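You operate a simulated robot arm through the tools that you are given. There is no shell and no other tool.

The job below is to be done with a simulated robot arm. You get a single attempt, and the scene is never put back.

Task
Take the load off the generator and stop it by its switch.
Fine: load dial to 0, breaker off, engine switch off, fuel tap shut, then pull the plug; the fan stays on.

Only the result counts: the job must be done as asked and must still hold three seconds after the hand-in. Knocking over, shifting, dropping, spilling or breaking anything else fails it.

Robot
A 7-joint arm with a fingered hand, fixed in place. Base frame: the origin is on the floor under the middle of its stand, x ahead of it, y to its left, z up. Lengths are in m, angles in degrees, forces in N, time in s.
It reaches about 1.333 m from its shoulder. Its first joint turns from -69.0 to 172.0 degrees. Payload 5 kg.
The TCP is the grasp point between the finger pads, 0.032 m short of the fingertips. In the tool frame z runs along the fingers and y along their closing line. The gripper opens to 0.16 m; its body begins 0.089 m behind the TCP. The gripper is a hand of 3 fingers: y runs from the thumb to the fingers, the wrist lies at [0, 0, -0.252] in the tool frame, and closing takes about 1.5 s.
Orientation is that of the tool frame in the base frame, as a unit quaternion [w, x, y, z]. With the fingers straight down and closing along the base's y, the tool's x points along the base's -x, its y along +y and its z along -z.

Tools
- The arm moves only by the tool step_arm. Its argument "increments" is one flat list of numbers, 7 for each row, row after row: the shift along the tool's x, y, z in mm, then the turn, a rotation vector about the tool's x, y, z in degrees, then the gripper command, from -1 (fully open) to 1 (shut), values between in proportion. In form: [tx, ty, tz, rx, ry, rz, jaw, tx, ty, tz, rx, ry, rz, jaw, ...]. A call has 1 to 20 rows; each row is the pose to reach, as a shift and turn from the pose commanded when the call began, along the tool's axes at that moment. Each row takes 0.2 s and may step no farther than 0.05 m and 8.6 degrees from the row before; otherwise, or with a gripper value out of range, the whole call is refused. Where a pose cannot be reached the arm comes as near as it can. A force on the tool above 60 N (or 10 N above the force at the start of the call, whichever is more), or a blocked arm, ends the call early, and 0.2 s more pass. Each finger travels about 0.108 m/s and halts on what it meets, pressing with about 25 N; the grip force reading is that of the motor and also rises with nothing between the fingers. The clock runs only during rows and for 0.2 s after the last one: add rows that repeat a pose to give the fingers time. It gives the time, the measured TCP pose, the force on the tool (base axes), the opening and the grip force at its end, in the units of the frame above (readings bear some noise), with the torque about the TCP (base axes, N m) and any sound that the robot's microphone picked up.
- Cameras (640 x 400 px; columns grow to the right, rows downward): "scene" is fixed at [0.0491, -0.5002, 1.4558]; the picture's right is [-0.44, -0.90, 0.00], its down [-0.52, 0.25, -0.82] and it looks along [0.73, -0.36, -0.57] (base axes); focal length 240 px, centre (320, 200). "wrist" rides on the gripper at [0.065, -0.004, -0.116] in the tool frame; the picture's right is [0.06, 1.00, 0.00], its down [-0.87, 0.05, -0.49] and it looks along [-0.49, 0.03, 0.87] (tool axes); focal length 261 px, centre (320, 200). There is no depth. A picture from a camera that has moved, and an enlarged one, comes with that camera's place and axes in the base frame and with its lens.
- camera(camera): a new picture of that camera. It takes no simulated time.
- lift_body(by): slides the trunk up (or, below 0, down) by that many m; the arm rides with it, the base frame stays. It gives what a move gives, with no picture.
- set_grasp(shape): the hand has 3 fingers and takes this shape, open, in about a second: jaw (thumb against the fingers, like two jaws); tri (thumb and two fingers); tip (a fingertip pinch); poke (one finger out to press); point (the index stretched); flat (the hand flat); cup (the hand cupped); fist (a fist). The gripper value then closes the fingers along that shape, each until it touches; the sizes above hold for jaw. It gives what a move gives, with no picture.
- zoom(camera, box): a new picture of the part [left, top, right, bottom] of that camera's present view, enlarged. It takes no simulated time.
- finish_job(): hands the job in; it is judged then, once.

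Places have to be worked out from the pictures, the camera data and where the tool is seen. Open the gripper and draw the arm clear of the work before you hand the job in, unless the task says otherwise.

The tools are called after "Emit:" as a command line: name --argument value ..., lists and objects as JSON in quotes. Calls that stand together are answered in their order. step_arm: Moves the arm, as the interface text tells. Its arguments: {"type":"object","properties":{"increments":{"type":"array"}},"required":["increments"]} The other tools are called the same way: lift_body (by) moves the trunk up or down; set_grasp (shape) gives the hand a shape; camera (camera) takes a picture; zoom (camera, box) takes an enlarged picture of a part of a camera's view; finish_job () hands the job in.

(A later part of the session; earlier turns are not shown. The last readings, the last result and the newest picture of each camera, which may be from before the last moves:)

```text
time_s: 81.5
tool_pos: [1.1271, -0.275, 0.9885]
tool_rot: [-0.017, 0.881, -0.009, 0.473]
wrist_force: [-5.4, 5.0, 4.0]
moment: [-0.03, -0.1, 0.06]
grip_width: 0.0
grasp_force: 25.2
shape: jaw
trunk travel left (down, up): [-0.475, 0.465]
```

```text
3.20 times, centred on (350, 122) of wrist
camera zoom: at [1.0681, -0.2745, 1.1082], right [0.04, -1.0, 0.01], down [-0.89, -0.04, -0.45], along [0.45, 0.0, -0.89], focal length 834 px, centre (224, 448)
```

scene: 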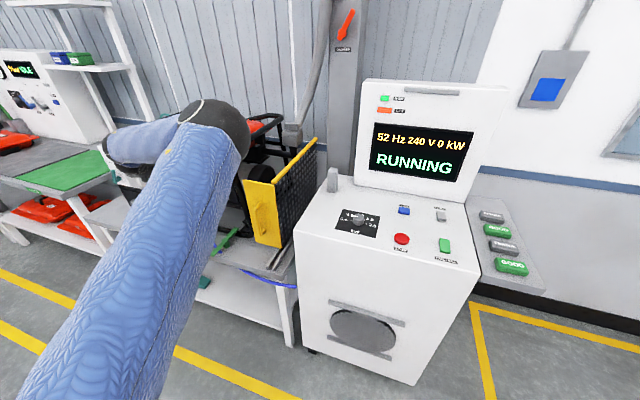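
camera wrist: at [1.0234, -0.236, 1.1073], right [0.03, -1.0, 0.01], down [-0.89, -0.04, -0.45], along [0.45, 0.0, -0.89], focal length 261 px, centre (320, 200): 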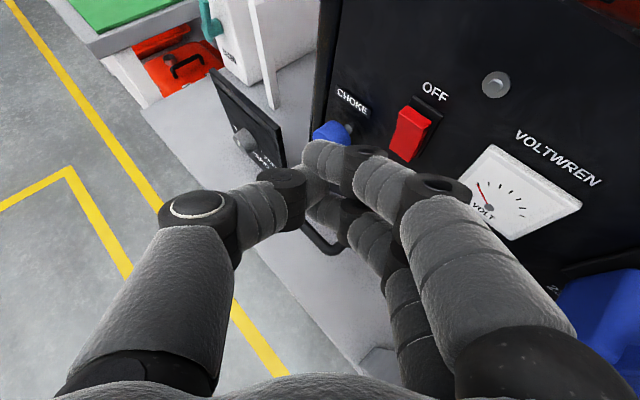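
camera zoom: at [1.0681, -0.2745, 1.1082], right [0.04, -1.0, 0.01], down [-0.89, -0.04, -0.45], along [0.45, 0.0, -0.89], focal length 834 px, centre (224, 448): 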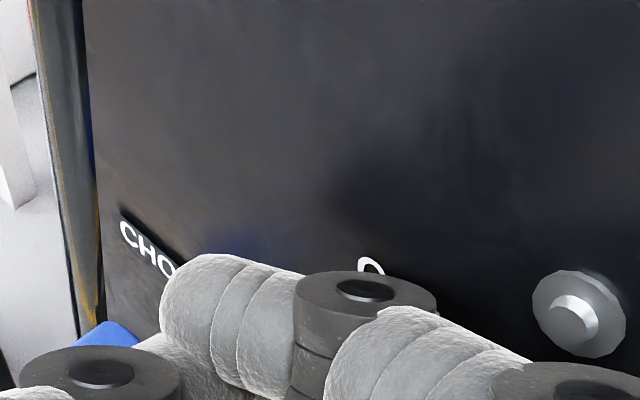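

The display now shows STOPPED, 0 Hz and 0 V: the engine switch is off. I back straight out along the normal and then up.

Emit:
step_arm --increments '[-4.2, -7, -5.8, 0, 0, 0, 1, -12.6, -20.9, -17.5, 0, 0, 0, 1, -21, -34.8, -29.2, 0, 0, 0, 1, -25, -40, -40, 0, 0, 0, 1, -15, -35, -70, 0, 0, 0, 1, -15, -35, -70, 0, 0, 0, 1]'

Emit:
zoom --camera "wrist" --box '[290, 60, 450, 160]'

Emit:
camera --camera "scene"

```text
time_s: 82.9
tool_pos: [1.0634, -0.2434, 1.014]
tool_rot: [-0.017, 0.882, -0.009, 0.471]
wrist_force: [-0.4, -0.4, 0.5]
moment: [0.02, -0.02, 0.01]
grip_width: 0.0
grasp_force: 25.4
shape: jaw
trunk travel left (down, up): [-0.475, 0.465]
```

```text
4.00 times, centred on (370, 110) of wrist
camera zoom: at [1.0045, -0.2427, 1.132], right [0.03, -1.0, 0.01], down [-0.89, -0.04, -0.45], along [0.45, 0.0, -0.89], focal length 1043 px, centre (120, 560)
```

zoom: 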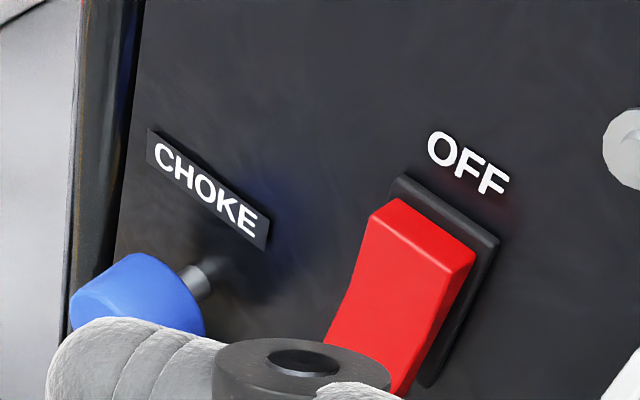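

```text
taken
```

scene: 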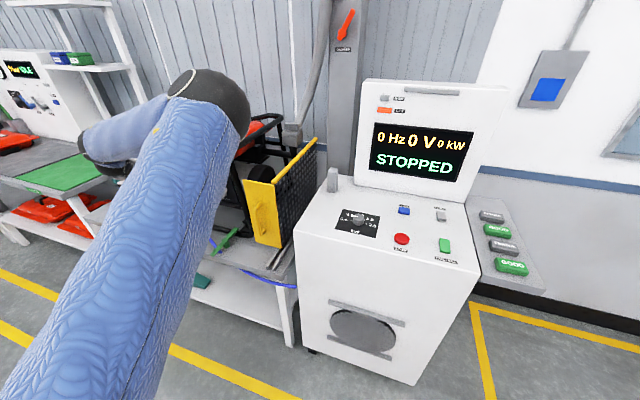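

The rocker stays OFF and the display stays STOPPED. Next is the fuel tap. I withdraw over the plug and move right to look closely at the tap for open/shut marks.

Emit:
step_arm --increments '[-4, 13, -46, 0, 0, 0, 1, -9, 27, -92, 0, 0, 0, 1, -13, 40, -138, 0, 0, 0, 1, -17, 53, -184, 0, 0, 0, 1, -26, 83, -190, -2.4, 0.1, 1.6, 1, -35, 113, -197, -4.8, 0.2, 3.2, 1, -44, 144, -203, -7.2, 0.3, 4.8, 1, -52, 174, -209, -9.6, 0.4, 6.4, 1, -52, 174, -209, -9.6, 0.4, 6.4, 1]'

Emit:
camera --camera "wrist"

```text
time_s: 84.9
tool_pos: [0.8577, -0.418, 1.0822]
tool_rot: [0.031, 0.877, -0.098, 0.47]
wrist_force: [-0.6, -0.3, -0.1]
moment: [-0.02, 0.02, 0.02]
grip_width: 0.0
grasp_force: 25.7
shape: jaw
trunk travel left (down, up): [-0.475, 0.465]
```

```text
taken
camera wrist: at [0.8003, -0.4056, 1.1994], right [-0.17, -0.99, 0.01], down [-0.88, 0.14, -0.45], along [0.44, -0.09, -0.89], focal length 261 px, centre (320, 200)
```

wrist: 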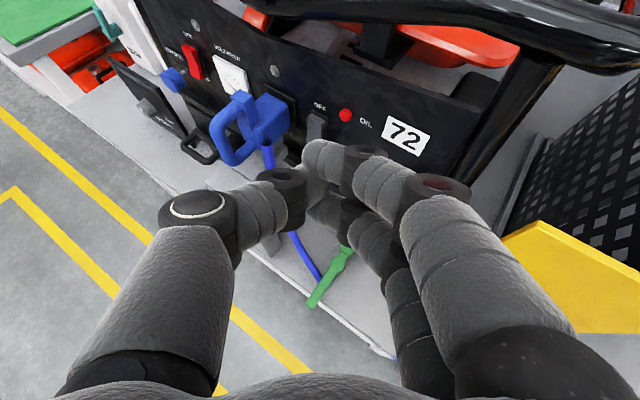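

The tap is hidden behind the fingers here. I check it with the scene camera at high zoom.

Emit:
zoom --camera "scene" --box '[200, 175, 248, 205]'

Emit:
camera --camera "scene"

```text
13.33 times, centred on (224, 190) of scene
camera zoom: at [0.0491, -0.5002, 1.4558], right [-0.44, -0.9, 0.0], down [-0.52, 0.25, -0.82], along [0.73, -0.36, -0.57], focal length 3200 px, centre (1600, 333)
```

zoom: 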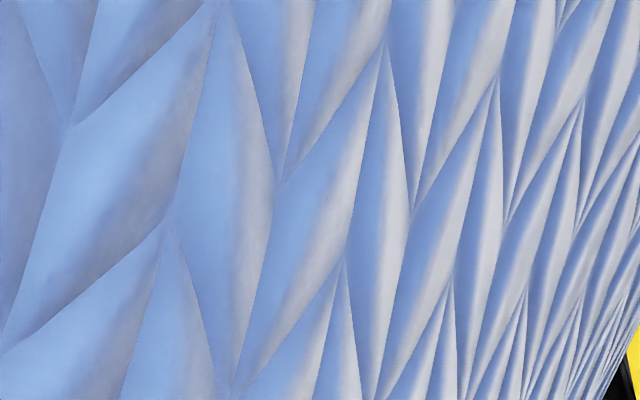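

```text
taken
```

scene: 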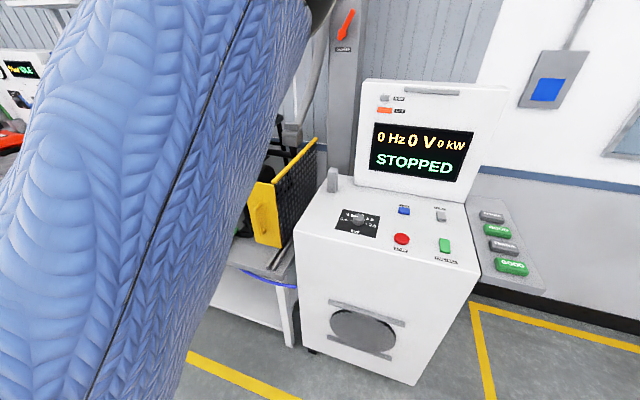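

The arm blocks the scene camera, so I move the hand back and right to put the tap in the wrist camera's open field.

Emit:
step_arm --increments '[-30, 16, -17, 0, 0, 0, 1, -60, 33, -34, 0, 0, 0, 1, -90, 49, -51, 0, 0, 0, 1, -119.5, 65.4, -67.7, 0, 0, 0, 1, -119.5, 65.4, -67.7, 0, 0, 0, 1]'

Emit:
camera --camera "wrist"

Emit:
zoom --camera "wrist" --box '[260, 40, 420, 140]'

```text
time_s: 86.1
tool_pos: [0.7249, -0.452, 1.0189]
tool_rot: [0.031, 0.877, -0.097, 0.47]
wrist_force: [0.2, 0.5, -0.6]
moment: [0.02, -0.02, 0.02]
grip_width: 0.0002
grasp_force: 24.6
shape: jaw
trunk travel left (down, up): [-0.475, 0.465]
```

```text
taken
camera wrist: at [0.6675, -0.4384, 1.1365], right [-0.17, -0.99, 0.02], down [-0.88, 0.14, -0.45], along [0.44, -0.09, -0.89], focal length 261 px, centre (320, 200)
```

wrist: 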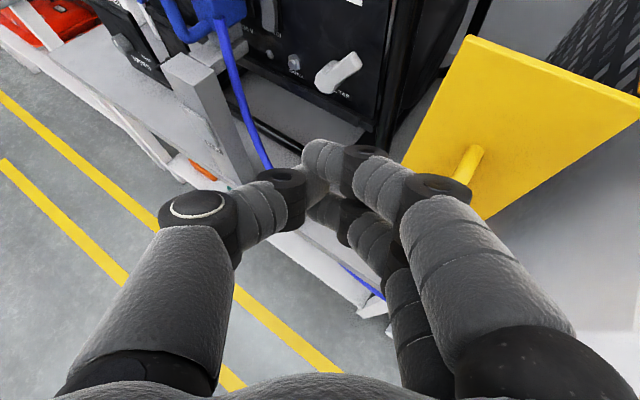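

```text
4.00 times, centred on (340, 90) of wrist
camera zoom: at [0.6675, -0.4384, 1.1365], right [-0.17, -0.99, 0.02], down [-0.88, 0.14, -0.45], along [0.44, -0.09, -0.89], focal length 1043 px, centre (240, 640)
```

zoom: 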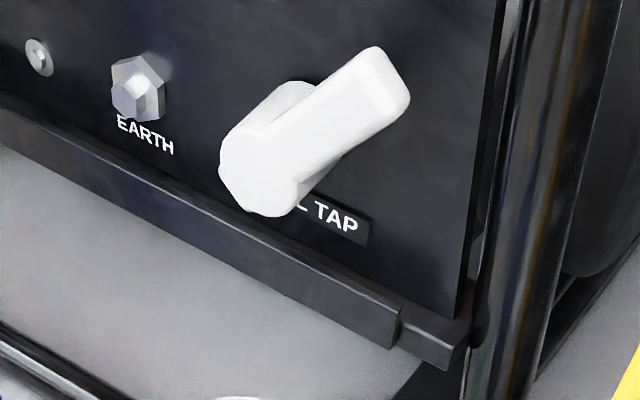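

There are no open/shut marks, only "FUEL TAP". The lever points up-right at about 45–50°, with its hub near s 0.285, z 0.93. Clockwise is the usual way to shut, so I'll push the lever gently from its upper-left side and watch for movement or a stop. First I go to a pre-position up-left of it, facing the panel more squarely.

Emit:
step_arm --increments '[14, -14, 25, -4.5, 3, 2.3, 1, 29, -28, 51, -8.9, 6, 4.5, 1, 43, -42, 76, -13.4, 8.9, 6.8, 1, 57, -56, 102, -17.8, 11.9, 9, 1, 71, -70, 127, -22.3, 14.9, 11.3, 1, 71, -70, 127, -22.3, 14.9, 11.3, 1]'

Emit:
camera --camera "wrist"

```text
time_s: 87.5
tool_pos: [0.8806, -0.413, 1.0127]
tool_rot: [0.166, 0.771, -0.267, 0.554]
wrist_force: [-0.1, -0.5, -0.3]
moment: [0.01, 0.0, 0.02]
grip_width: 0.0
grasp_force: 24.9
shape: jaw
trunk travel left (down, up): [-0.475, 0.465]
```

```text
taken
camera wrist: at [0.8109, -0.3605, 1.1115], right [-0.58, -0.82, 0.02], down [-0.62, 0.43, -0.66], along [0.53, -0.39, -0.75], focal length 261 px, centre (320, 200)
```

wrist: 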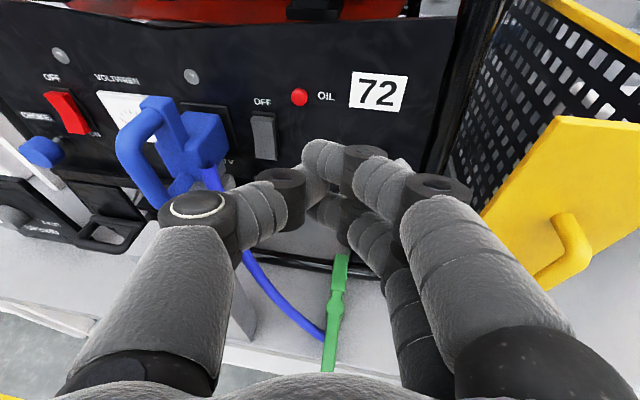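

The hand faces the panel up-left of the tap. I move in to lever depth, then push right/down against the lever for about 20° of travel and read the force.

Emit:
step_arm --increments '[5, 5, 22, 0, 0, 0, 1, 10, 11, 44, 0, 0, 0, 1, 15.7, 16.1, 66.2, 0, 0, 0, 1, 10, 23, 67, 0, 0, 0, 1, 4, 30, 68.5, 0, 0, 0, 1, -1.8, 36.8, 69.5, 0, 0, 0, 1, -2.5, 43, 69, 0, 0, 0, 1, -3.2, 49, 68.3, 0, 0, 0, 1]'

Emit:
camera --camera "wrist"

```text
time_s: 89.3
tool_pos: [0.9047, -0.4892, 0.9844]
tool_rot: [0.165, 0.772, -0.266, 0.553]
wrist_force: [-0.1, 28.3, 9.8]
moment: [0.5, -0.04, 0.09]
grip_width: 0.0002
grasp_force: 24.4
shape: jaw
trunk travel left (down, up): [-0.475, 0.465]
```

```text
taken
camera wrist: at [0.835, -0.4366, 1.0828], right [-0.58, -0.82, 0.02], down [-0.62, 0.42, -0.66], along [0.53, -0.39, -0.75], focal length 261 px, centre (320, 200)
```

wrist: 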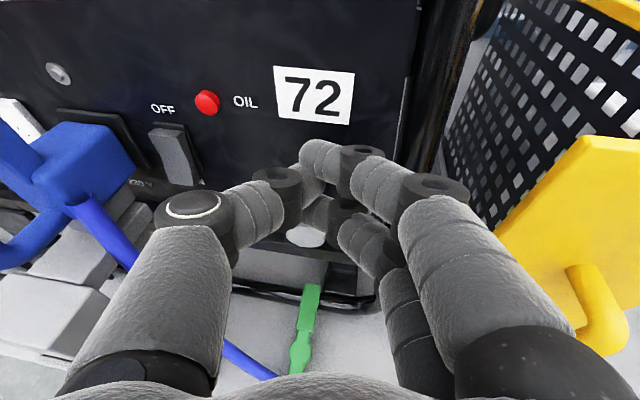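

A 30 N reaction built up. I back off and go to the earlier viewing spot to see whether the lever has turned.

Emit:
step_arm --increments '[1, -12, -8, 0, 0, 0, 1, -12, -14, -45, 0, 0, 0, 1, -25, -14, -90, 0, 0, 0, 1, -35, 0, -130, 0, 0, 0, 1, -45, 10, -165, 0, 0, 0, 1, -45, 10, -165, 0, 0, 0, 1]'

Emit:
camera --camera "wrist"

```text
time_s: 90.7
tool_pos: [0.772, -0.4274, 1.0039]
tool_rot: [0.157, 0.778, -0.264, 0.548]
wrist_force: [-0.3, -0.2, -0.3]
moment: [0.0, 0.04, 0.0]
grip_width: 0.0
grasp_force: 24.9
shape: jaw
out of reach, approached as far as the arm can: row 4, 5, 6
trunk travel left (down, up): [-0.475, 0.465]
```

```text
taken
camera wrist: at [0.7019, -0.3768, 1.1049], right [-0.57, -0.82, 0.01], down [-0.64, 0.42, -0.64], along [0.53, -0.37, -0.76], focal length 261 px, centre (320, 200)
```

wrist: 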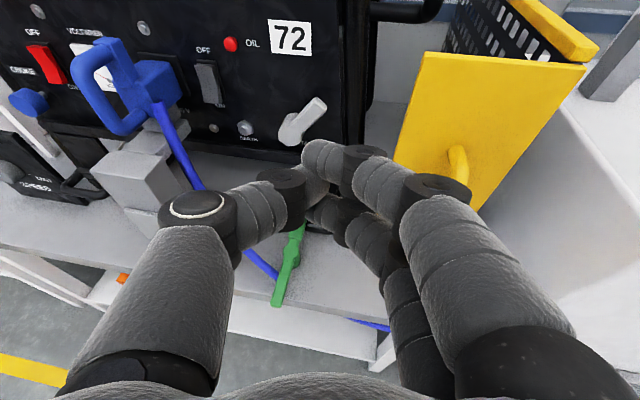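

The tap is in view. I zoom in to measure the lever angle.

Emit:
zoom --camera "wrist" --box '[230, 70, 390, 170]'

```text
4.00 times, centred on (310, 120) of wrist
camera zoom: at [0.7019, -0.3768, 1.1049], right [-0.57, -0.82, 0.01], down [-0.64, 0.42, -0.64], along [0.53, -0.37, -0.76], focal length 1043 px, centre (360, 520)
```

zoom: 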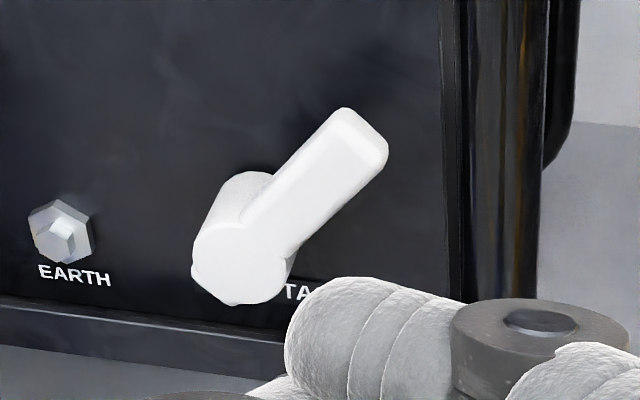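

The lever is unchanged (about 51°) after the 30 N clockwise push, so that side is its stop: shutting must be counter-clockwise. I move to the lever's right side, between it and the frame post, at lever depth.

Emit:
step_arm --increments '[-9, 12, 29, 0, 0, 0, 1, -19, 25, 59, 0, 0, 0, 1, -28.2, 37.5, 88.3, 0, 0, 0, 1, -18, 41, 114, 0, 0, 0, 1, -8.8, 45.4, 139.2, 0, 0, 0, 1, -8.8, 45.4, 139.2, 0, 0, 0, 1]'

Emit:
camera --camera "wrist"

```text
time_s: 92.1
tool_pos: [0.8479, -0.5388, 0.9455]
tool_rot: [0.166, 0.772, -0.266, 0.553]
wrist_force: [0.2, -0.8, 0.9]
moment: [0.01, 0.03, 0.06]
grip_width: 0.0
grasp_force: 25.1
shape: jaw
trunk travel left (down, up): [-0.475, 0.465]
```

```text
taken
camera wrist: at [0.7792, -0.4855, 1.0452], right [-0.58, -0.82, 0.02], down [-0.62, 0.43, -0.66], along [0.53, -0.39, -0.75], focal length 261 px, centre (320, 200)
```

wrist: 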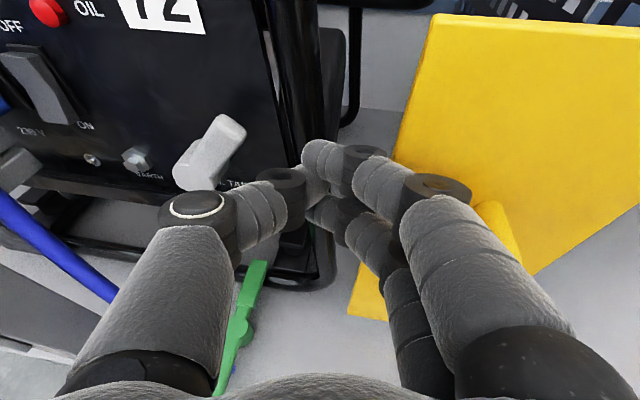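

The fingertips are right of the lever (TCP at s 0.202, z 0.946) with no contact. I push left and upward against the lever, first to about 70° of lever angle, and check.

Emit:
step_arm --increments '[1.2, -10, 1, 0, 0, 0, 1, 2.4, -20, 2, 0, 0, 0, 1, 3.5, -29.6, 2.8, 0, 0, 0, 1, 9, -33, 1.3, 0, 0, 0, 1, 15, -37, 0, 0, 0, 0, 1, 20.2, -40.2, -1.6, 0, 0, 0, 1, 20.2, -40.2, -1.6, 0, 0, 0, 1]'

Emit:
camera --camera "wrist"

```text
time_s: 93.7
tool_pos: [0.8764, -0.5095, 0.9682]
tool_rot: [0.166, 0.772, -0.267, 0.552]
wrist_force: [0.6, -0.2, -0.9]
moment: [0.01, 0.0, -0.02]
grip_width: 0.0
grasp_force: 24.9
shape: jaw
trunk travel left (down, up): [-0.475, 0.465]
```

```text
taken
camera wrist: at [0.8073, -0.4566, 1.0679], right [-0.58, -0.82, 0.02], down [-0.62, 0.43, -0.66], along [0.53, -0.39, -0.75], focal length 261 px, centre (320, 200)
```

wrist: 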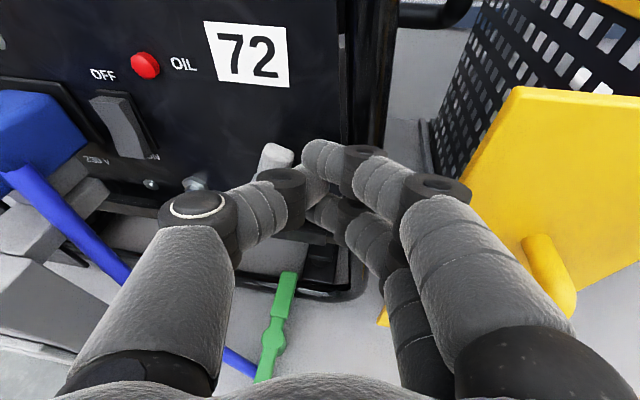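

No reaction force. I zoom to see whether the lever has moved with the finger.

Emit:
zoom --camera "wrist" --box '[200, 110, 360, 210]'

```text
4.00 times, centred on (280, 160) of wrist
camera zoom: at [0.8073, -0.4566, 1.0679], right [-0.58, -0.82, 0.02], down [-0.62, 0.43, -0.66], along [0.53, -0.39, -0.75], focal length 1043 px, centre (480, 360)
```

zoom: 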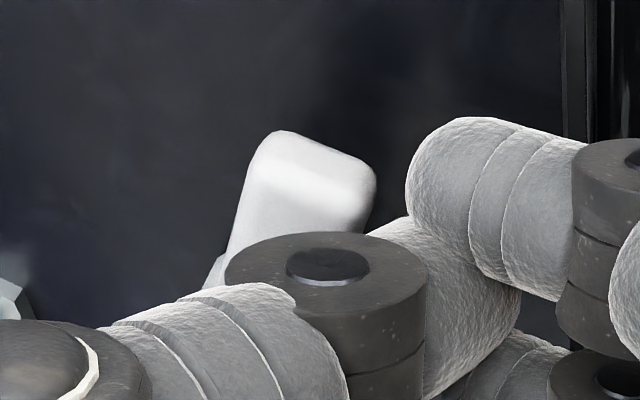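

The lever appears to be turning upward with the thumb side. I continue the arc to the left, over the top.

Emit:
step_arm --increments '[6, -8, -1, 0, 0, 0, 1, 12.6, -15.7, -2.4, 0, 0, 0, 1, 16, -25, -2.4, 0, 0, 0, 1, 19.6, -34.7, -2.3, 0, 0, 0, 1, 19.8, -45, -1, 0, 0, 0, 1, 19.8, -45, -1, 0, 0, 0, 1]'

Emit:
camera --camera "wrist"

Emit:
zoom --camera "wrist" --box '[200, 110, 360, 210]'

```text
time_s: 95.1
tool_pos: [0.9069, -0.4757, 0.987]
tool_rot: [0.166, 0.772, -0.266, 0.553]
wrist_force: [-0.5, 0.6, 0.2]
moment: [0.04, -0.03, 0.0]
grip_width: 0.0002
grasp_force: 25.4
shape: jaw
trunk travel left (down, up): [-0.475, 0.465]
```

```text
taken
camera wrist: at [0.8382, -0.4239, 1.0874], right [-0.58, -0.82, 0.02], down [-0.62, 0.43, -0.66], along [0.53, -0.39, -0.75], focal length 261 px, centre (320, 200)
```

wrist: 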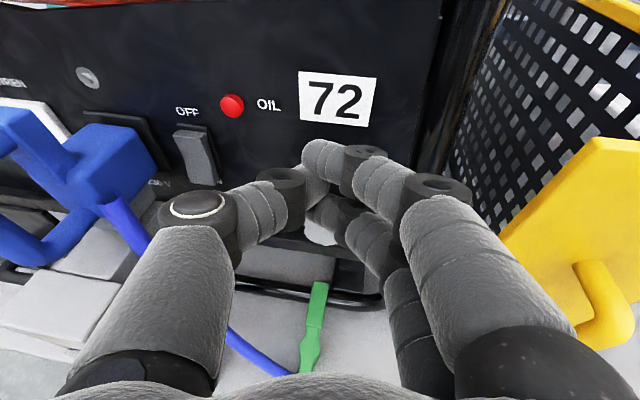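

```text
4.00 times, centred on (280, 160) of wrist
camera zoom: at [0.8382, -0.4239, 1.0874], right [-0.58, -0.82, 0.02], down [-0.62, 0.43, -0.66], along [0.53, -0.39, -0.75], focal length 1043 px, centre (480, 360)
```

zoom: 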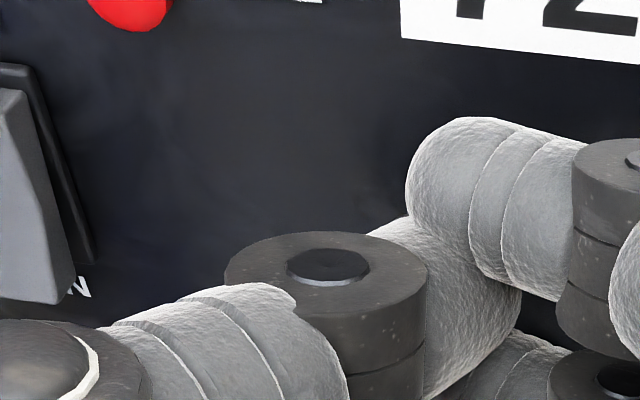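

The lever is out of sight behind the thumb now. I withdraw straight out and look at it from the viewing spot.

Emit:
step_arm --increments '[-12, -4, -30, 0, 0, 0, 1, -25, -8, -65, 0, 0, 0, 1, -40, 5, -105, 0, 0, 0, 1, -48, 15, -140, 0, 0, 0, 1, -48, 15, -140, 0, 0, 0, 1]'

Emit:
camera --camera "wrist"

```text
time_s: 96.3
tool_pos: [0.7893, -0.4248, 0.9947]
tool_rot: [0.159, 0.777, -0.264, 0.549]
wrist_force: [-0.2, -0.8, -0.3]
moment: [-0.01, 0.0, -0.01]
grip_width: 0.0
grasp_force: 25.3
shape: jaw
out of reach, approached as far as the arm can: row 3, 4, 5
trunk travel left (down, up): [-0.475, 0.465]
```

```text
taken
camera wrist: at [0.7212, -0.3735, 1.0952], right [-0.57, -0.82, 0.02], down [-0.63, 0.42, -0.65], along [0.53, -0.38, -0.76], focal length 261 px, centre (320, 200)
```

wrist: 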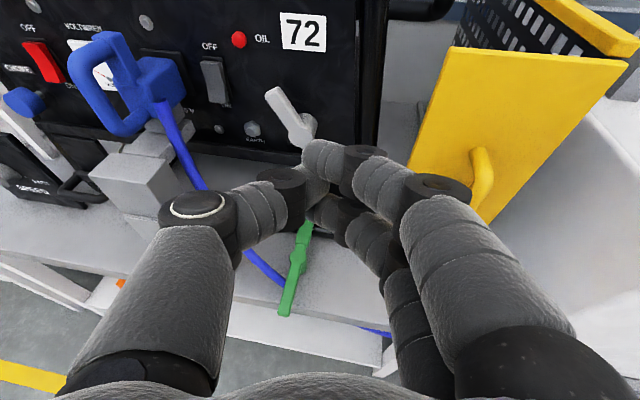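

The lever now points up-left, so it turned counter-clockwise freely. I zoom to measure the angle.

Emit:
zoom --camera "wrist" --box '[230, 70, 390, 170]'

Emit:
camera --camera "scene"

```text
4.00 times, centred on (310, 120) of wrist
camera zoom: at [0.7212, -0.3735, 1.0952], right [-0.57, -0.82, 0.02], down [-0.63, 0.42, -0.65], along [0.53, -0.38, -0.76], focal length 1043 px, centre (360, 520)
```

zoom: 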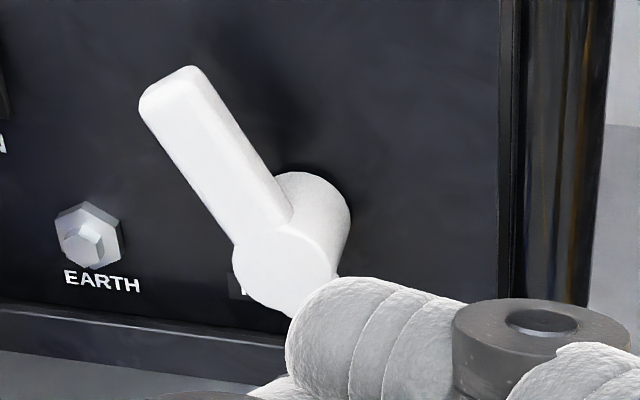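

```text
taken
```

scene: 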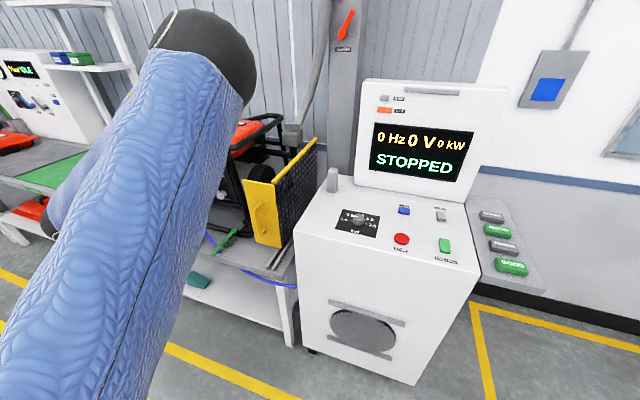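

The lever is at about 119°, having turned 68° so far; the full travel is probably 90°. I go back in on its right side and push on to about 140°.

Emit:
step_arm --increments '[10, -1, 40, 0, 0, 0, 1, 21, -2, 80, 0, 0, 0, 1, 31.5, -2.6, 119.3, 0, 0, 0, 1, 33, -20, 121.5, 0, 0, 0, 1, 34.1, -30, 122.6, 0, 0, 0, 1, 34.1, -36.6, 123.2, 0, 0, 0, 1, 33, -41.4, 124.2, 0, 0, 0, 1, 31.8, -46.2, 125.2, 0, 0, 0, 1, 31.8, -46.2, 125.2, 0, 0, 0, 1]'

```text
time_s: 98.3
tool_pos: [0.9191, -0.4663, 0.9869]
tool_rot: [0.165, 0.771, -0.266, 0.554]
wrist_force: [-24.3, -11.4, 20.5]
moment: [-0.68, 0.36, -0.62]
grip_width: 0.0
grasp_force: 24.7
shape: jaw
trunk travel left (down, up): [-0.475, 0.465]
```

The reaction of about 33 N along the lever's normal shows it has reached its other stop, near 135°. I back off and verify.

Emit:
step_arm --increments '[0, 8, 0, 0, 0, 0, 1, -12, 14, -35, 0, 0, 0, 1, -25, 18, -75, 0, 0, 0, 1, -38, 25, -110, 0, 0, 0, 1, -45, 35, -140, 0, 0, 0, 1, -45, 35, -140, 0, 0, 0, 1]'

Emit:
camera --camera "wrist"

Emit:
zoom --camera "wrist" --box '[230, 70, 390, 170]'

```text
time_s: 99.7
tool_pos: [0.7903, -0.4262, 0.9935]
tool_rot: [0.16, 0.776, -0.264, 0.55]
wrist_force: [-0.1, 0.1, 0.3]
moment: [0.0, 0.0, -0.01]
grip_width: 0.0
grasp_force: 25.2
shape: jaw
out of reach, approached as far as the arm can: row 4, 5, 6
trunk travel left (down, up): [-0.475, 0.465]
```

```text
taken
camera wrist: at [0.7228, -0.3748, 1.0947], right [-0.57, -0.82, 0.02], down [-0.63, 0.42, -0.65], along [0.53, -0.38, -0.76], focal length 261 px, centre (320, 200)
```

wrist: 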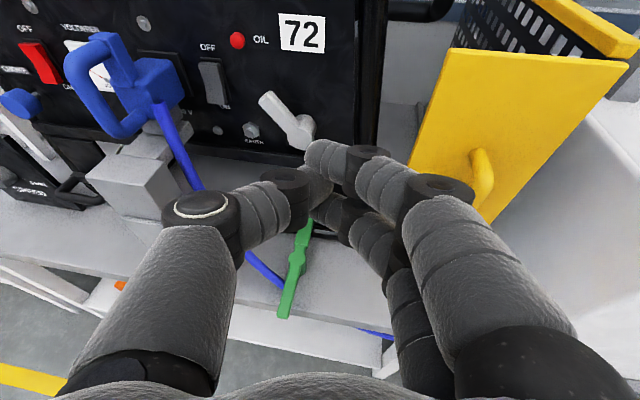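

```text
4.00 times, centred on (310, 120) of wrist
camera zoom: at [0.7228, -0.3748, 1.0947], right [-0.57, -0.82, 0.02], down [-0.63, 0.42, -0.65], along [0.53, -0.38, -0.76], focal length 1043 px, centre (360, 520)
```

zoom: 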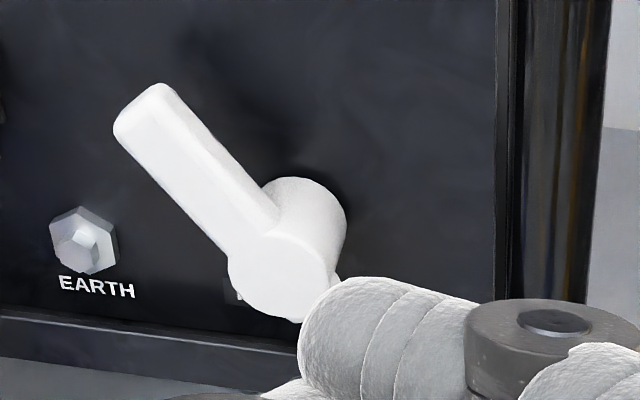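

The lever now stands about 40–45° left of vertical, mirrored from its start and at its stop: shut. Next is the plug. I zoom in on it to measure its handle.

Emit:
zoom --camera "wrist" --box '[40, 10, 240, 135]'

Emit:
zoom --camera "wrist" --box '[60, 20, 280, 220]'

```text
3.20 times, centred on (140, 72) of wrist
camera zoom: at [0.7228, -0.3748, 1.0947], right [-0.57, -0.82, 0.02], down [-0.63, 0.42, -0.65], along [0.53, -0.38, -0.76], focal length 834 px, centre (896, 608)
```

zoom: 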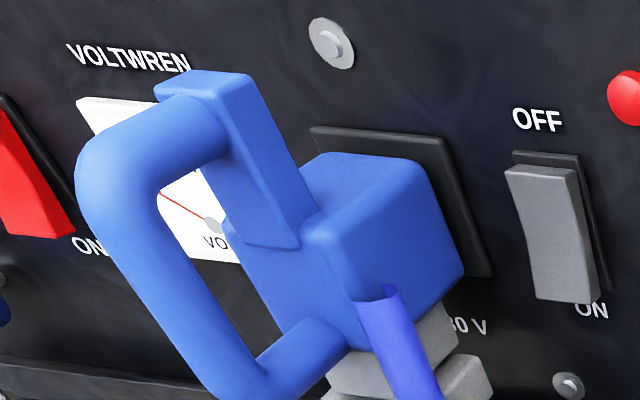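

```text
2.00 times, centred on (170, 120) of wrist
camera zoom: at [0.7228, -0.3748, 1.0947], right [-0.57, -0.82, 0.02], down [-0.63, 0.42, -0.65], along [0.53, -0.38, -0.76], focal length 521 px, centre (620, 360)
```

zoom: 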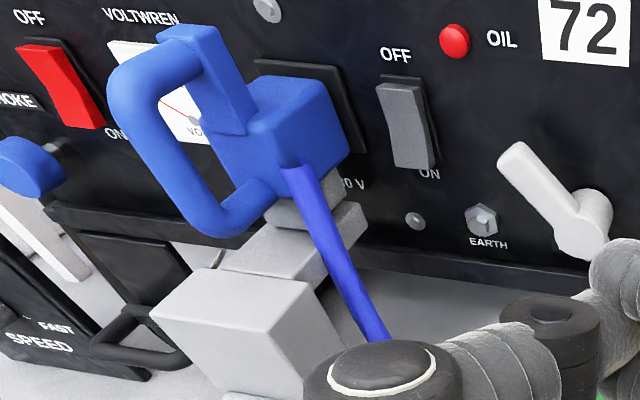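

The plug's D-handle has a vertical bar at about (0.975, -0.343), z 0.965–1.02, some 3.5 cm in front of the plug body. The grey post's top (z 0.93) is just beneath it. I move left in front of it with the jaw opened to about 0.10 m and the heading turned to -28°.

Emit:
step_arm --increments '[-1, -38, 0.6, 1.5, 0, -0.5, 0.6, -2, -76, 1.2, 3, -0.1, -1.1, 0.2, -3, -114, 1.8, 4.5, -0.2, -1.6, -0.25, -4.4, -152, 2.4, 6, -0.2, -2.1, -0.25, -5.4, -190, 2.9, 7.5, -0.3, -2.65, -0.25, -5.4, -190, 2.9, 7.5, -0.3, -2.65, -0.25]'

Emit:
camera --camera "wrist"

```text
time_s: 101.1
tool_pos: [0.9152, -0.3014, 0.9981]
tool_rot: [0.118, 0.793, -0.207, 0.561]
wrist_force: [1.0, 0.7, 0.0]
moment: [0.02, 0.03, -0.01]
grip_width: 0.0947
grasp_force: 0.0
shape: jaw
out of reach, approached as far as the arm can: row 1, 2, 3, 4, 5, 6
trunk travel left (down, up): [-0.475, 0.465]
```

```text
taken
camera wrist: at [0.8398, -0.2618, 1.0984], right [-0.44, -0.9, 0.01], down [-0.68, 0.33, -0.65], along [0.58, -0.3, -0.76], focal length 261 px, centre (320, 200)
```

wrist: 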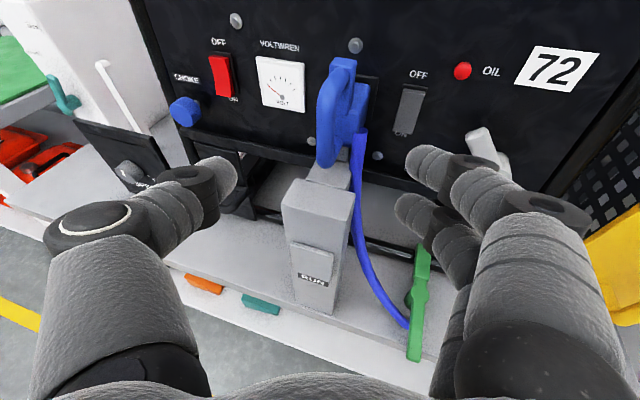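

The plug handle is centred in view between the open jaws, and the post's RUN lamp is now dark. I zoom in to align with the handle bar.

Emit:
zoom --camera "wrist" --box '[260, 40, 420, 190]'

```text
2.67 times, centred on (340, 115) of wrist
camera zoom: at [0.8398, -0.2618, 1.0984], right [-0.44, -0.9, 0.01], down [-0.68, 0.33, -0.65], along [0.58, -0.3, -0.76], focal length 695 px, centre (267, 427)
```

zoom: 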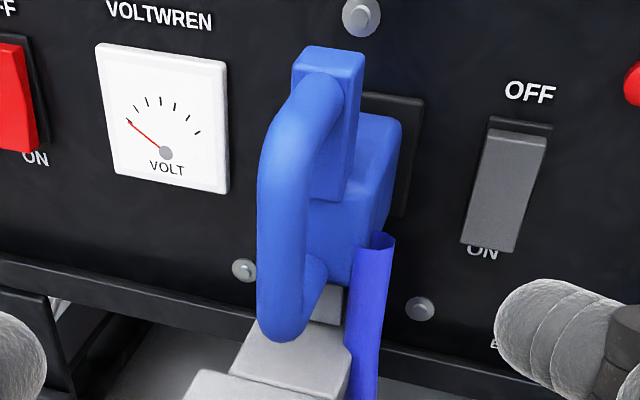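

The bar is laterally centred, at tool y of about +3 mm. I advance 62 mm horizontally along the heading so the fingers straddle it, keeping above the post.

Emit:
step_arm --increments '[5.5, 0, 15, 0, 0, 0, -0.25, 11, 0, 30, 0, 0, 0, -0.25, 16.5, 0, 45, 0, 0, 0, -0.25, 21.5, 0, 58.5, 0, 0, 0, -0.25, 21.5, 0, 58.5, 0, 0, 0, -0.25]'

Emit:
camera --camera "wrist"

Emit:
zoom --camera "wrist" --box '[230, 90, 430, 240]'

```text
time_s: 102.3
tool_pos: [0.9718, -0.3356, 0.9975]
tool_rot: [0.128, 0.789, -0.214, 0.562]
wrist_force: [0.9, -0.5, 0.0]
moment: [0.06, 0.03, -0.01]
grip_width: 0.0945
grasp_force: 0.1
shape: jaw
trunk travel left (down, up): [-0.475, 0.465]
```

```text
taken
camera wrist: at [0.8954, -0.2924, 1.0964], right [-0.46, -0.89, 0.02], down [-0.68, 0.34, -0.66], along [0.58, -0.31, -0.75], focal length 261 px, centre (320, 200)
```

wrist: 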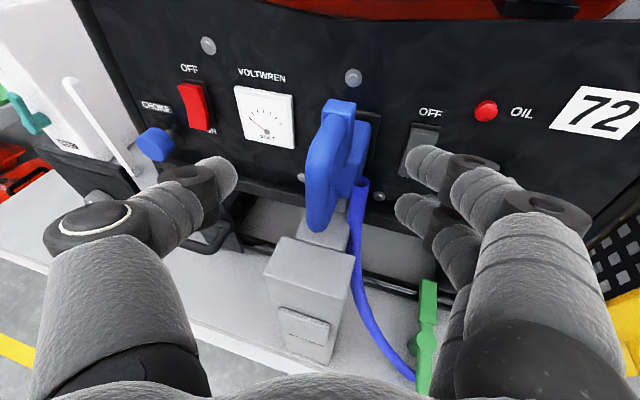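

```text
2.67 times, centred on (330, 165) of wrist
camera zoom: at [0.8954, -0.2924, 1.0964], right [-0.46, -0.89, 0.02], down [-0.68, 0.34, -0.66], along [0.58, -0.31, -0.75], focal length 695 px, centre (293, 293)
```

zoom: 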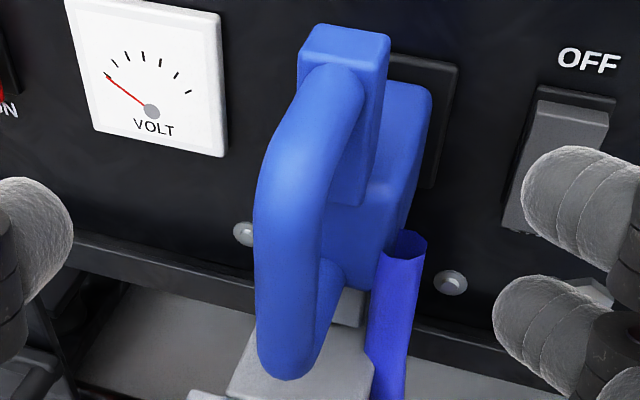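

The fingers straddle the handle bar with the TCP about 8 mm in front of its centre, at z 0.998. I close on it.

Emit:
step_arm --increments '[0, 0, 0, 0, 0, 0, 0.1, 0, 0, 0, 0, 0, 0, 0.4, 0, 0, 0, 0, 0, 0, 0.6, 0, 0, 0, 0, 0, 0, 0.8, 0, 0, 0, 0, 0, 0, 1, 0, 0, 0, 0, 0, 0, 1, 0, 0, 0, 0, 0, 0, 1]'

Emit:
camera --camera "wrist"

```text
time_s: 103.9
tool_pos: [0.9701, -0.3349, 0.9959]
tool_rot: [0.127, 0.788, -0.212, 0.563]
wrist_force: [1.5, -0.6, -0.9]
moment: [0.08, -0.04, -0.12]
grip_width: 0.0084
grasp_force: 25.1
shape: tri
trunk travel left (down, up): [-0.475, 0.465]
```

```text
taken
camera wrist: at [0.8955, -0.2923, 1.096], right [-0.46, -0.89, 0.02], down [-0.68, 0.34, -0.66], along [0.58, -0.31, -0.76], focal length 261 px, centre (320, 200)
```

wrist: 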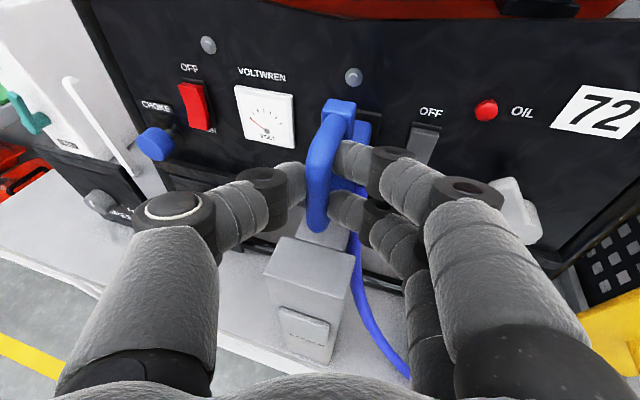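

The handle is held with 25 N. I start pulling straight out along the panel normal, 24 mm in small steps.

Emit:
step_arm --increments '[-2, -1.6, -5.4, 0, 0, 0, 1, -4, -3.2, -10.9, 0, 0, 0, 1, -6, -4.7, -16.3, 0, 0, 0, 1, -8, -6.3, -21.8, 0, 0, 0, 1, -8, -6.3, -21.8, 0, 0, 0, 1]'

Emit:
camera --camera "wrist"

```text
time_s: 105.1
tool_pos: [0.9545, -0.3169, 0.9966]
tool_rot: [0.126, 0.789, -0.212, 0.562]
wrist_force: [4.0, 2.6, -5.9]
moment: [0.13, 0.08, -0.07]
grip_width: 0.008
grasp_force: 24.9
shape: tri
trunk travel left (down, up): [-0.475, 0.465]
```

```text
taken
camera wrist: at [0.8776, -0.275, 1.0964], right [-0.46, -0.89, 0.02], down [-0.68, 0.34, -0.65], along [0.57, -0.31, -0.76], focal length 261 px, centre (320, 200)
```

wrist: 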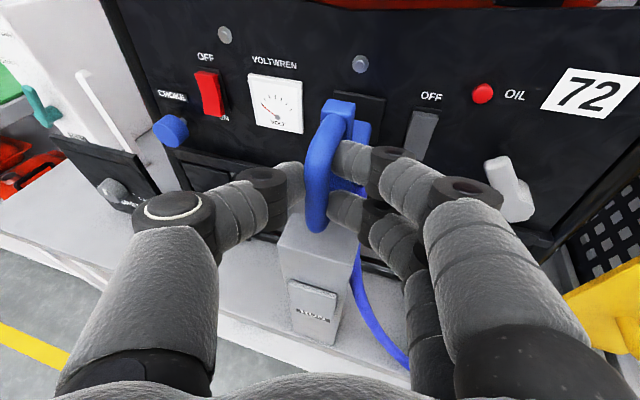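

The plug is coming out with the hand, and about 6 N of its weight shows on the wrist. I pull another 35 mm straight out.

Emit:
step_arm --increments '[-3, -2.3, -8, 0, 0, 0, 1, -6, -4.6, -16, 0, 0, 0, 1, -9, -7, -24, 0, 0, 0, 1, -11.7, -9.2, -31.7, 0, 0, 0, 1, -11.7, -9.2, -31.7, 0, 0, 0, 1]'

Emit:
camera --camera "wrist"

Emit:
camera --camera "scene"

```text
time_s: 106.3
tool_pos: [0.9317, -0.3026, 0.9964]
tool_rot: [0.123, 0.791, -0.21, 0.561]
wrist_force: [14.1, 14.2, -14.0]
moment: [0.22, 0.16, 0.24]
grip_width: 0.0075
grasp_force: 24.6
shape: tri
out of reach, approached as far as the arm can: row 4, 5
trunk travel left (down, up): [-0.475, 0.465]
```

```text
taken
camera wrist: at [0.857, -0.2609, 1.0973], right [-0.45, -0.89, 0.02], down [-0.68, 0.33, -0.65], along [0.58, -0.31, -0.76], focal length 261 px, centre (320, 200)
```

wrist: 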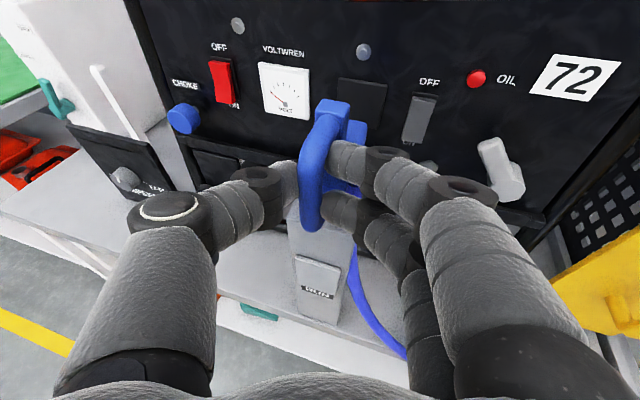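

```text
taken
```

scene: 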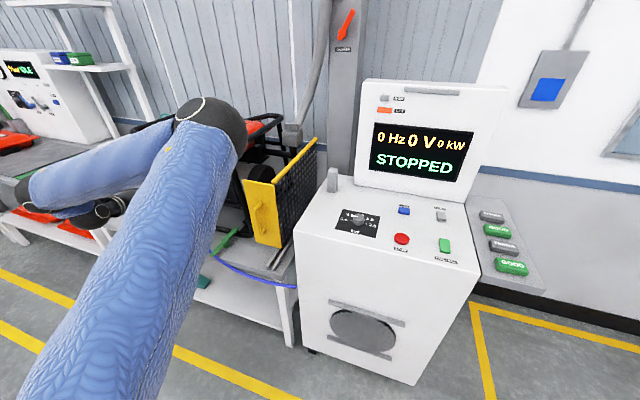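

The plug is about 5 cm out, with the empty socket visible behind it. A sideways reaction of about 20 N appeared as the arm ran into its left limit. I zoom in to see how the plug sits.

Emit:
zoom --camera "wrist" --box '[230, 60, 430, 260]'

Emit:
zoom --camera "wrist" --box '[280, 200, 460, 370]'

```text
2.00 times, centred on (330, 160) of wrist
camera zoom: at [0.857, -0.2609, 1.0973], right [-0.45, -0.89, 0.02], down [-0.68, 0.33, -0.65], along [0.58, -0.31, -0.76], focal length 521 px, centre (300, 280)
```

zoom: 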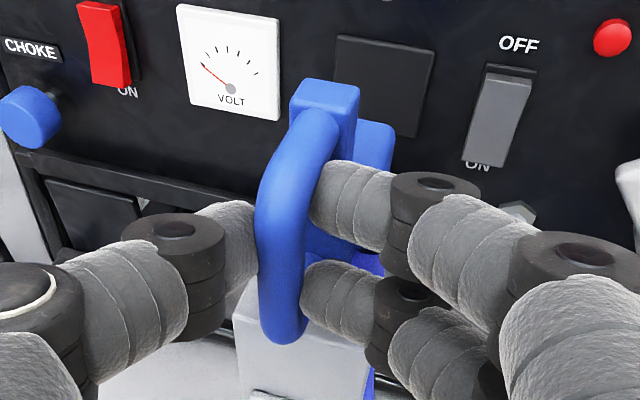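

```text
2.35 times, centred on (370, 285) of wrist
camera zoom: at [0.857, -0.2609, 1.0973], right [-0.45, -0.89, 0.02], down [-0.68, 0.33, -0.65], along [0.58, -0.31, -0.76], focal length 613 px, centre (202, 0)
```

zoom: 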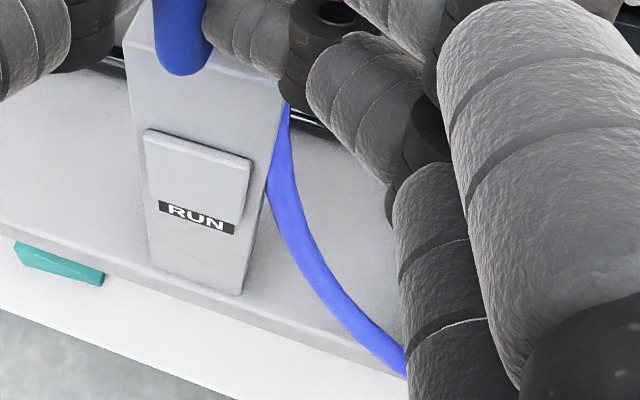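

The plug is fully clear of the socket plate. To find out whether it is free or guided, I lift it gently by 15 mm and read the force.

Emit:
step_arm --increments '[4.7, -0.2, -1.7, 0, 0, 0, 1, 9.4, -0.4, -3.4, 0, 0, 0, 1, 14.1, -0.6, -5, 0, 0, 0, 1, 14.1, -0.6, -5, 0, 0, 0, 1]'

Emit:
camera --camera "wrist"

```text
time_s: 107.3
tool_pos: [0.9338, -0.3055, 1.0114]
tool_rot: [0.125, 0.791, -0.211, 0.561]
wrist_force: [9.1, 6.4, -21.0]
moment: [-0.11, 0.35, -0.07]
grip_width: 0.0065
grasp_force: 25.1
shape: tri
trunk travel left (down, up): [-0.475, 0.465]
```

```text
taken
camera wrist: at [0.8572, -0.2637, 1.1124], right [-0.46, -0.89, 0.02], down [-0.68, 0.33, -0.65], along [0.57, -0.31, -0.76], focal length 261 px, centre (320, 200)
```

wrist: 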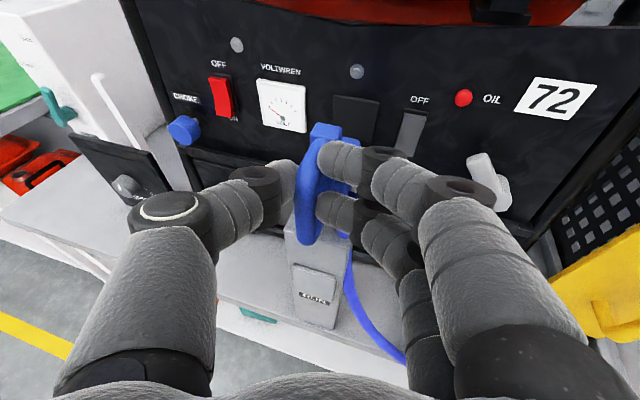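

Lifting made the hand slide up the bar with 21 N down, so the plug seems held vertically, either guided along its axis or by the cable. I ease down 5 mm, swing the heading 12° to free the arm's left limit, and pull on another 20 mm along the normal.

Emit:
step_arm --increments '[-4.7, 0.2, 1.7, 0, 0, 0, 1, -6.4, -1.1, -2.8, 3.8, -0.15, -1.35, 1, -8, -2.4, -7.4, 7.5, -0.3, -2.7, 1, -9.7, -3.7, -11.9, 11.3, -0.46, -4.04, 1, -11.4, -5.1, -16.4, 11.3, -0.46, -4.04, 1, -11.4, -5.1, -16.4, 11.3, -0.46, -4.04, 1]'

Emit:
camera --camera "wrist"

```text
time_s: 108.7
tool_pos: [0.9153, -0.2918, 1.008]
tool_rot: [0.068, 0.808, -0.129, 0.571]
wrist_force: [-7.5, -7.2, -1.5]
moment: [-0.06, 0.17, -0.32]
grip_width: 0.0055
grasp_force: 25.1
shape: tri
trunk travel left (down, up): [-0.475, 0.465]
```

```text
taken
camera wrist: at [0.8334, -0.2661, 1.1081], right [-0.27, -0.96, 0.02], down [-0.73, 0.19, -0.65], along [0.63, -0.19, -0.76], focal length 261 px, centre (320, 200)
```

wrist: 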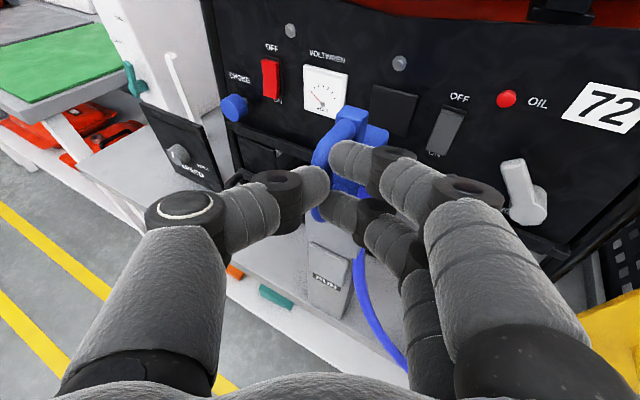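

The hand moved out with little force now. I zoom to check whether the plug came along or the fingers slid on the bar.

Emit:
zoom --camera "wrist" --box '[250, 60, 450, 260]'

Emit:
camera --camera "scene"

```text
2.00 times, centred on (350, 160) of wrist
camera zoom: at [0.8334, -0.2661, 1.1081], right [-0.27, -0.96, 0.02], down [-0.73, 0.19, -0.65], along [0.63, -0.19, -0.76], focal length 521 px, centre (260, 280)
```

zoom: 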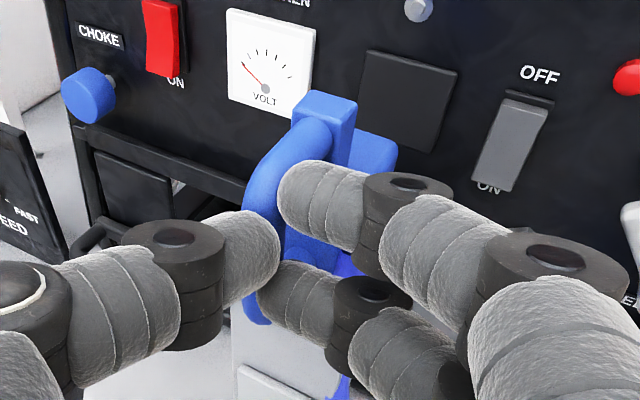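

```text
taken
```

scene: 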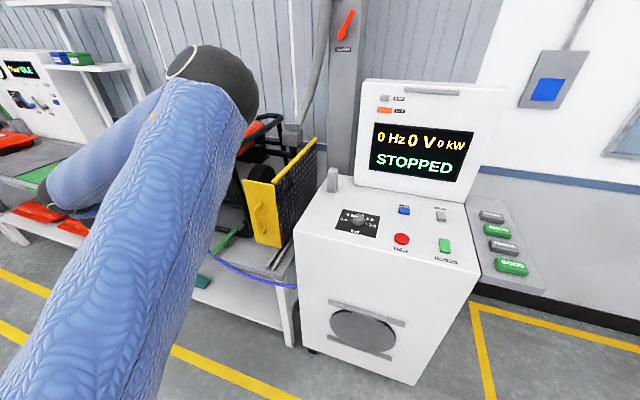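

The plug sits about 6 cm out, still exactly on its original line and height, so it looks guided along its axis. I pull another 12 mm gently to see whether it is at the end of its travel.

Emit:
step_arm --increments '[-1, -1.7, -2.6, 0, 0, 0, 1, -2, -3.4, -5.2, 0, 0, 0, 1, -3, -5.1, -7.8, 0, 0, 0, 1, -4, -6.8, -10.3, 0, 0, 0, 1]'

Emit:
zoom --camera "wrist" --box '[250, 60, 450, 260]'

```text
time_s: 109.7
tool_pos: [0.9062, -0.2818, 1.0078]
tool_rot: [0.066, 0.807, -0.128, 0.573]
wrist_force: [-12.5, -8.9, 2.9]
moment: [0.03, -0.13, -0.48]
grip_width: 0.0046
grasp_force: 25.4
shape: tri
trunk travel left (down, up): [-0.475, 0.465]
```

```text
2.00 times, centred on (350, 160) of wrist
camera zoom: at [0.8236, -0.2562, 1.1078], right [-0.27, -0.96, 0.02], down [-0.73, 0.19, -0.66], along [0.63, -0.19, -0.75], focal length 521 px, centre (260, 280)
```

zoom: 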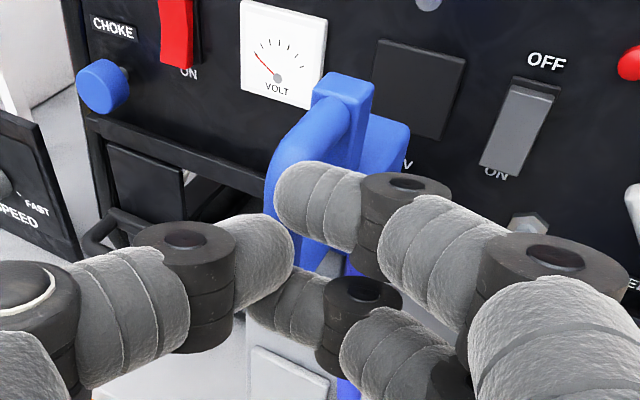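

The plug stayed put at about 6 cm while the fingers slid outward on the bar. I open the fingers slightly and see whether the plug holds by itself.

Emit:
step_arm --increments '[0, 0, 0, 0, 0, 0, 0.7, 0, 0, 0, 0, 0, 0, 0.4, 0, 0, 0, 0, 0, 0, 0.1, 0, 0, 0, 0, 0, 0, 0.1]'

Emit:
zoom --camera "wrist" --box '[250, 60, 450, 260]'

Emit:
camera --camera "wrist"

```text
time_s: 110.7
tool_pos: [0.9077, -0.2806, 1.0084]
tool_rot: [0.067, 0.807, -0.128, 0.573]
wrist_force: [0.6, -0.2, 0.3]
moment: [0.04, 0.04, -0.02]
grip_width: 0.0683
grasp_force: 0.2
shape: jaw
trunk travel left (down, up): [-0.475, 0.465]
```

```text
2.00 times, centred on (350, 160) of wrist
camera zoom: at [0.8248, -0.2553, 1.1075], right [-0.26, -0.96, 0.02], down [-0.73, 0.19, -0.66], along [0.63, -0.19, -0.75], focal length 521 px, centre (260, 280)
```

zoom: 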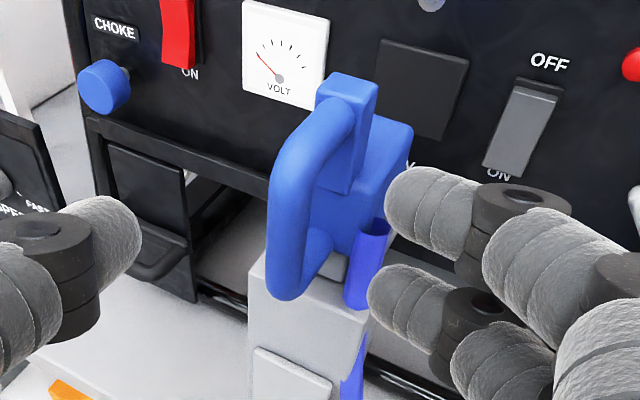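

```text
taken
camera wrist: at [0.8248, -0.2553, 1.1075], right [-0.26, -0.96, 0.02], down [-0.73, 0.19, -0.66], along [0.63, -0.19, -0.75], focal length 261 px, centre (320, 200)
```

wrist: 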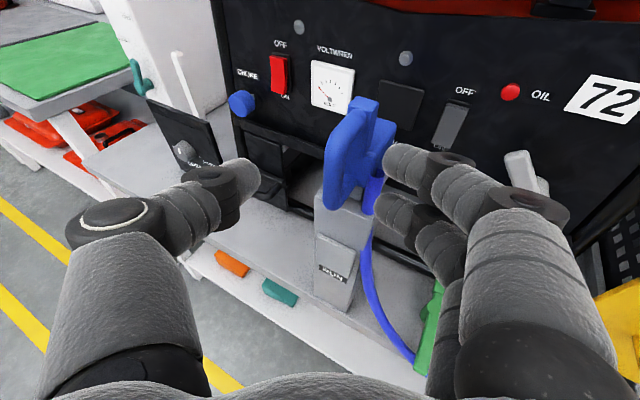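

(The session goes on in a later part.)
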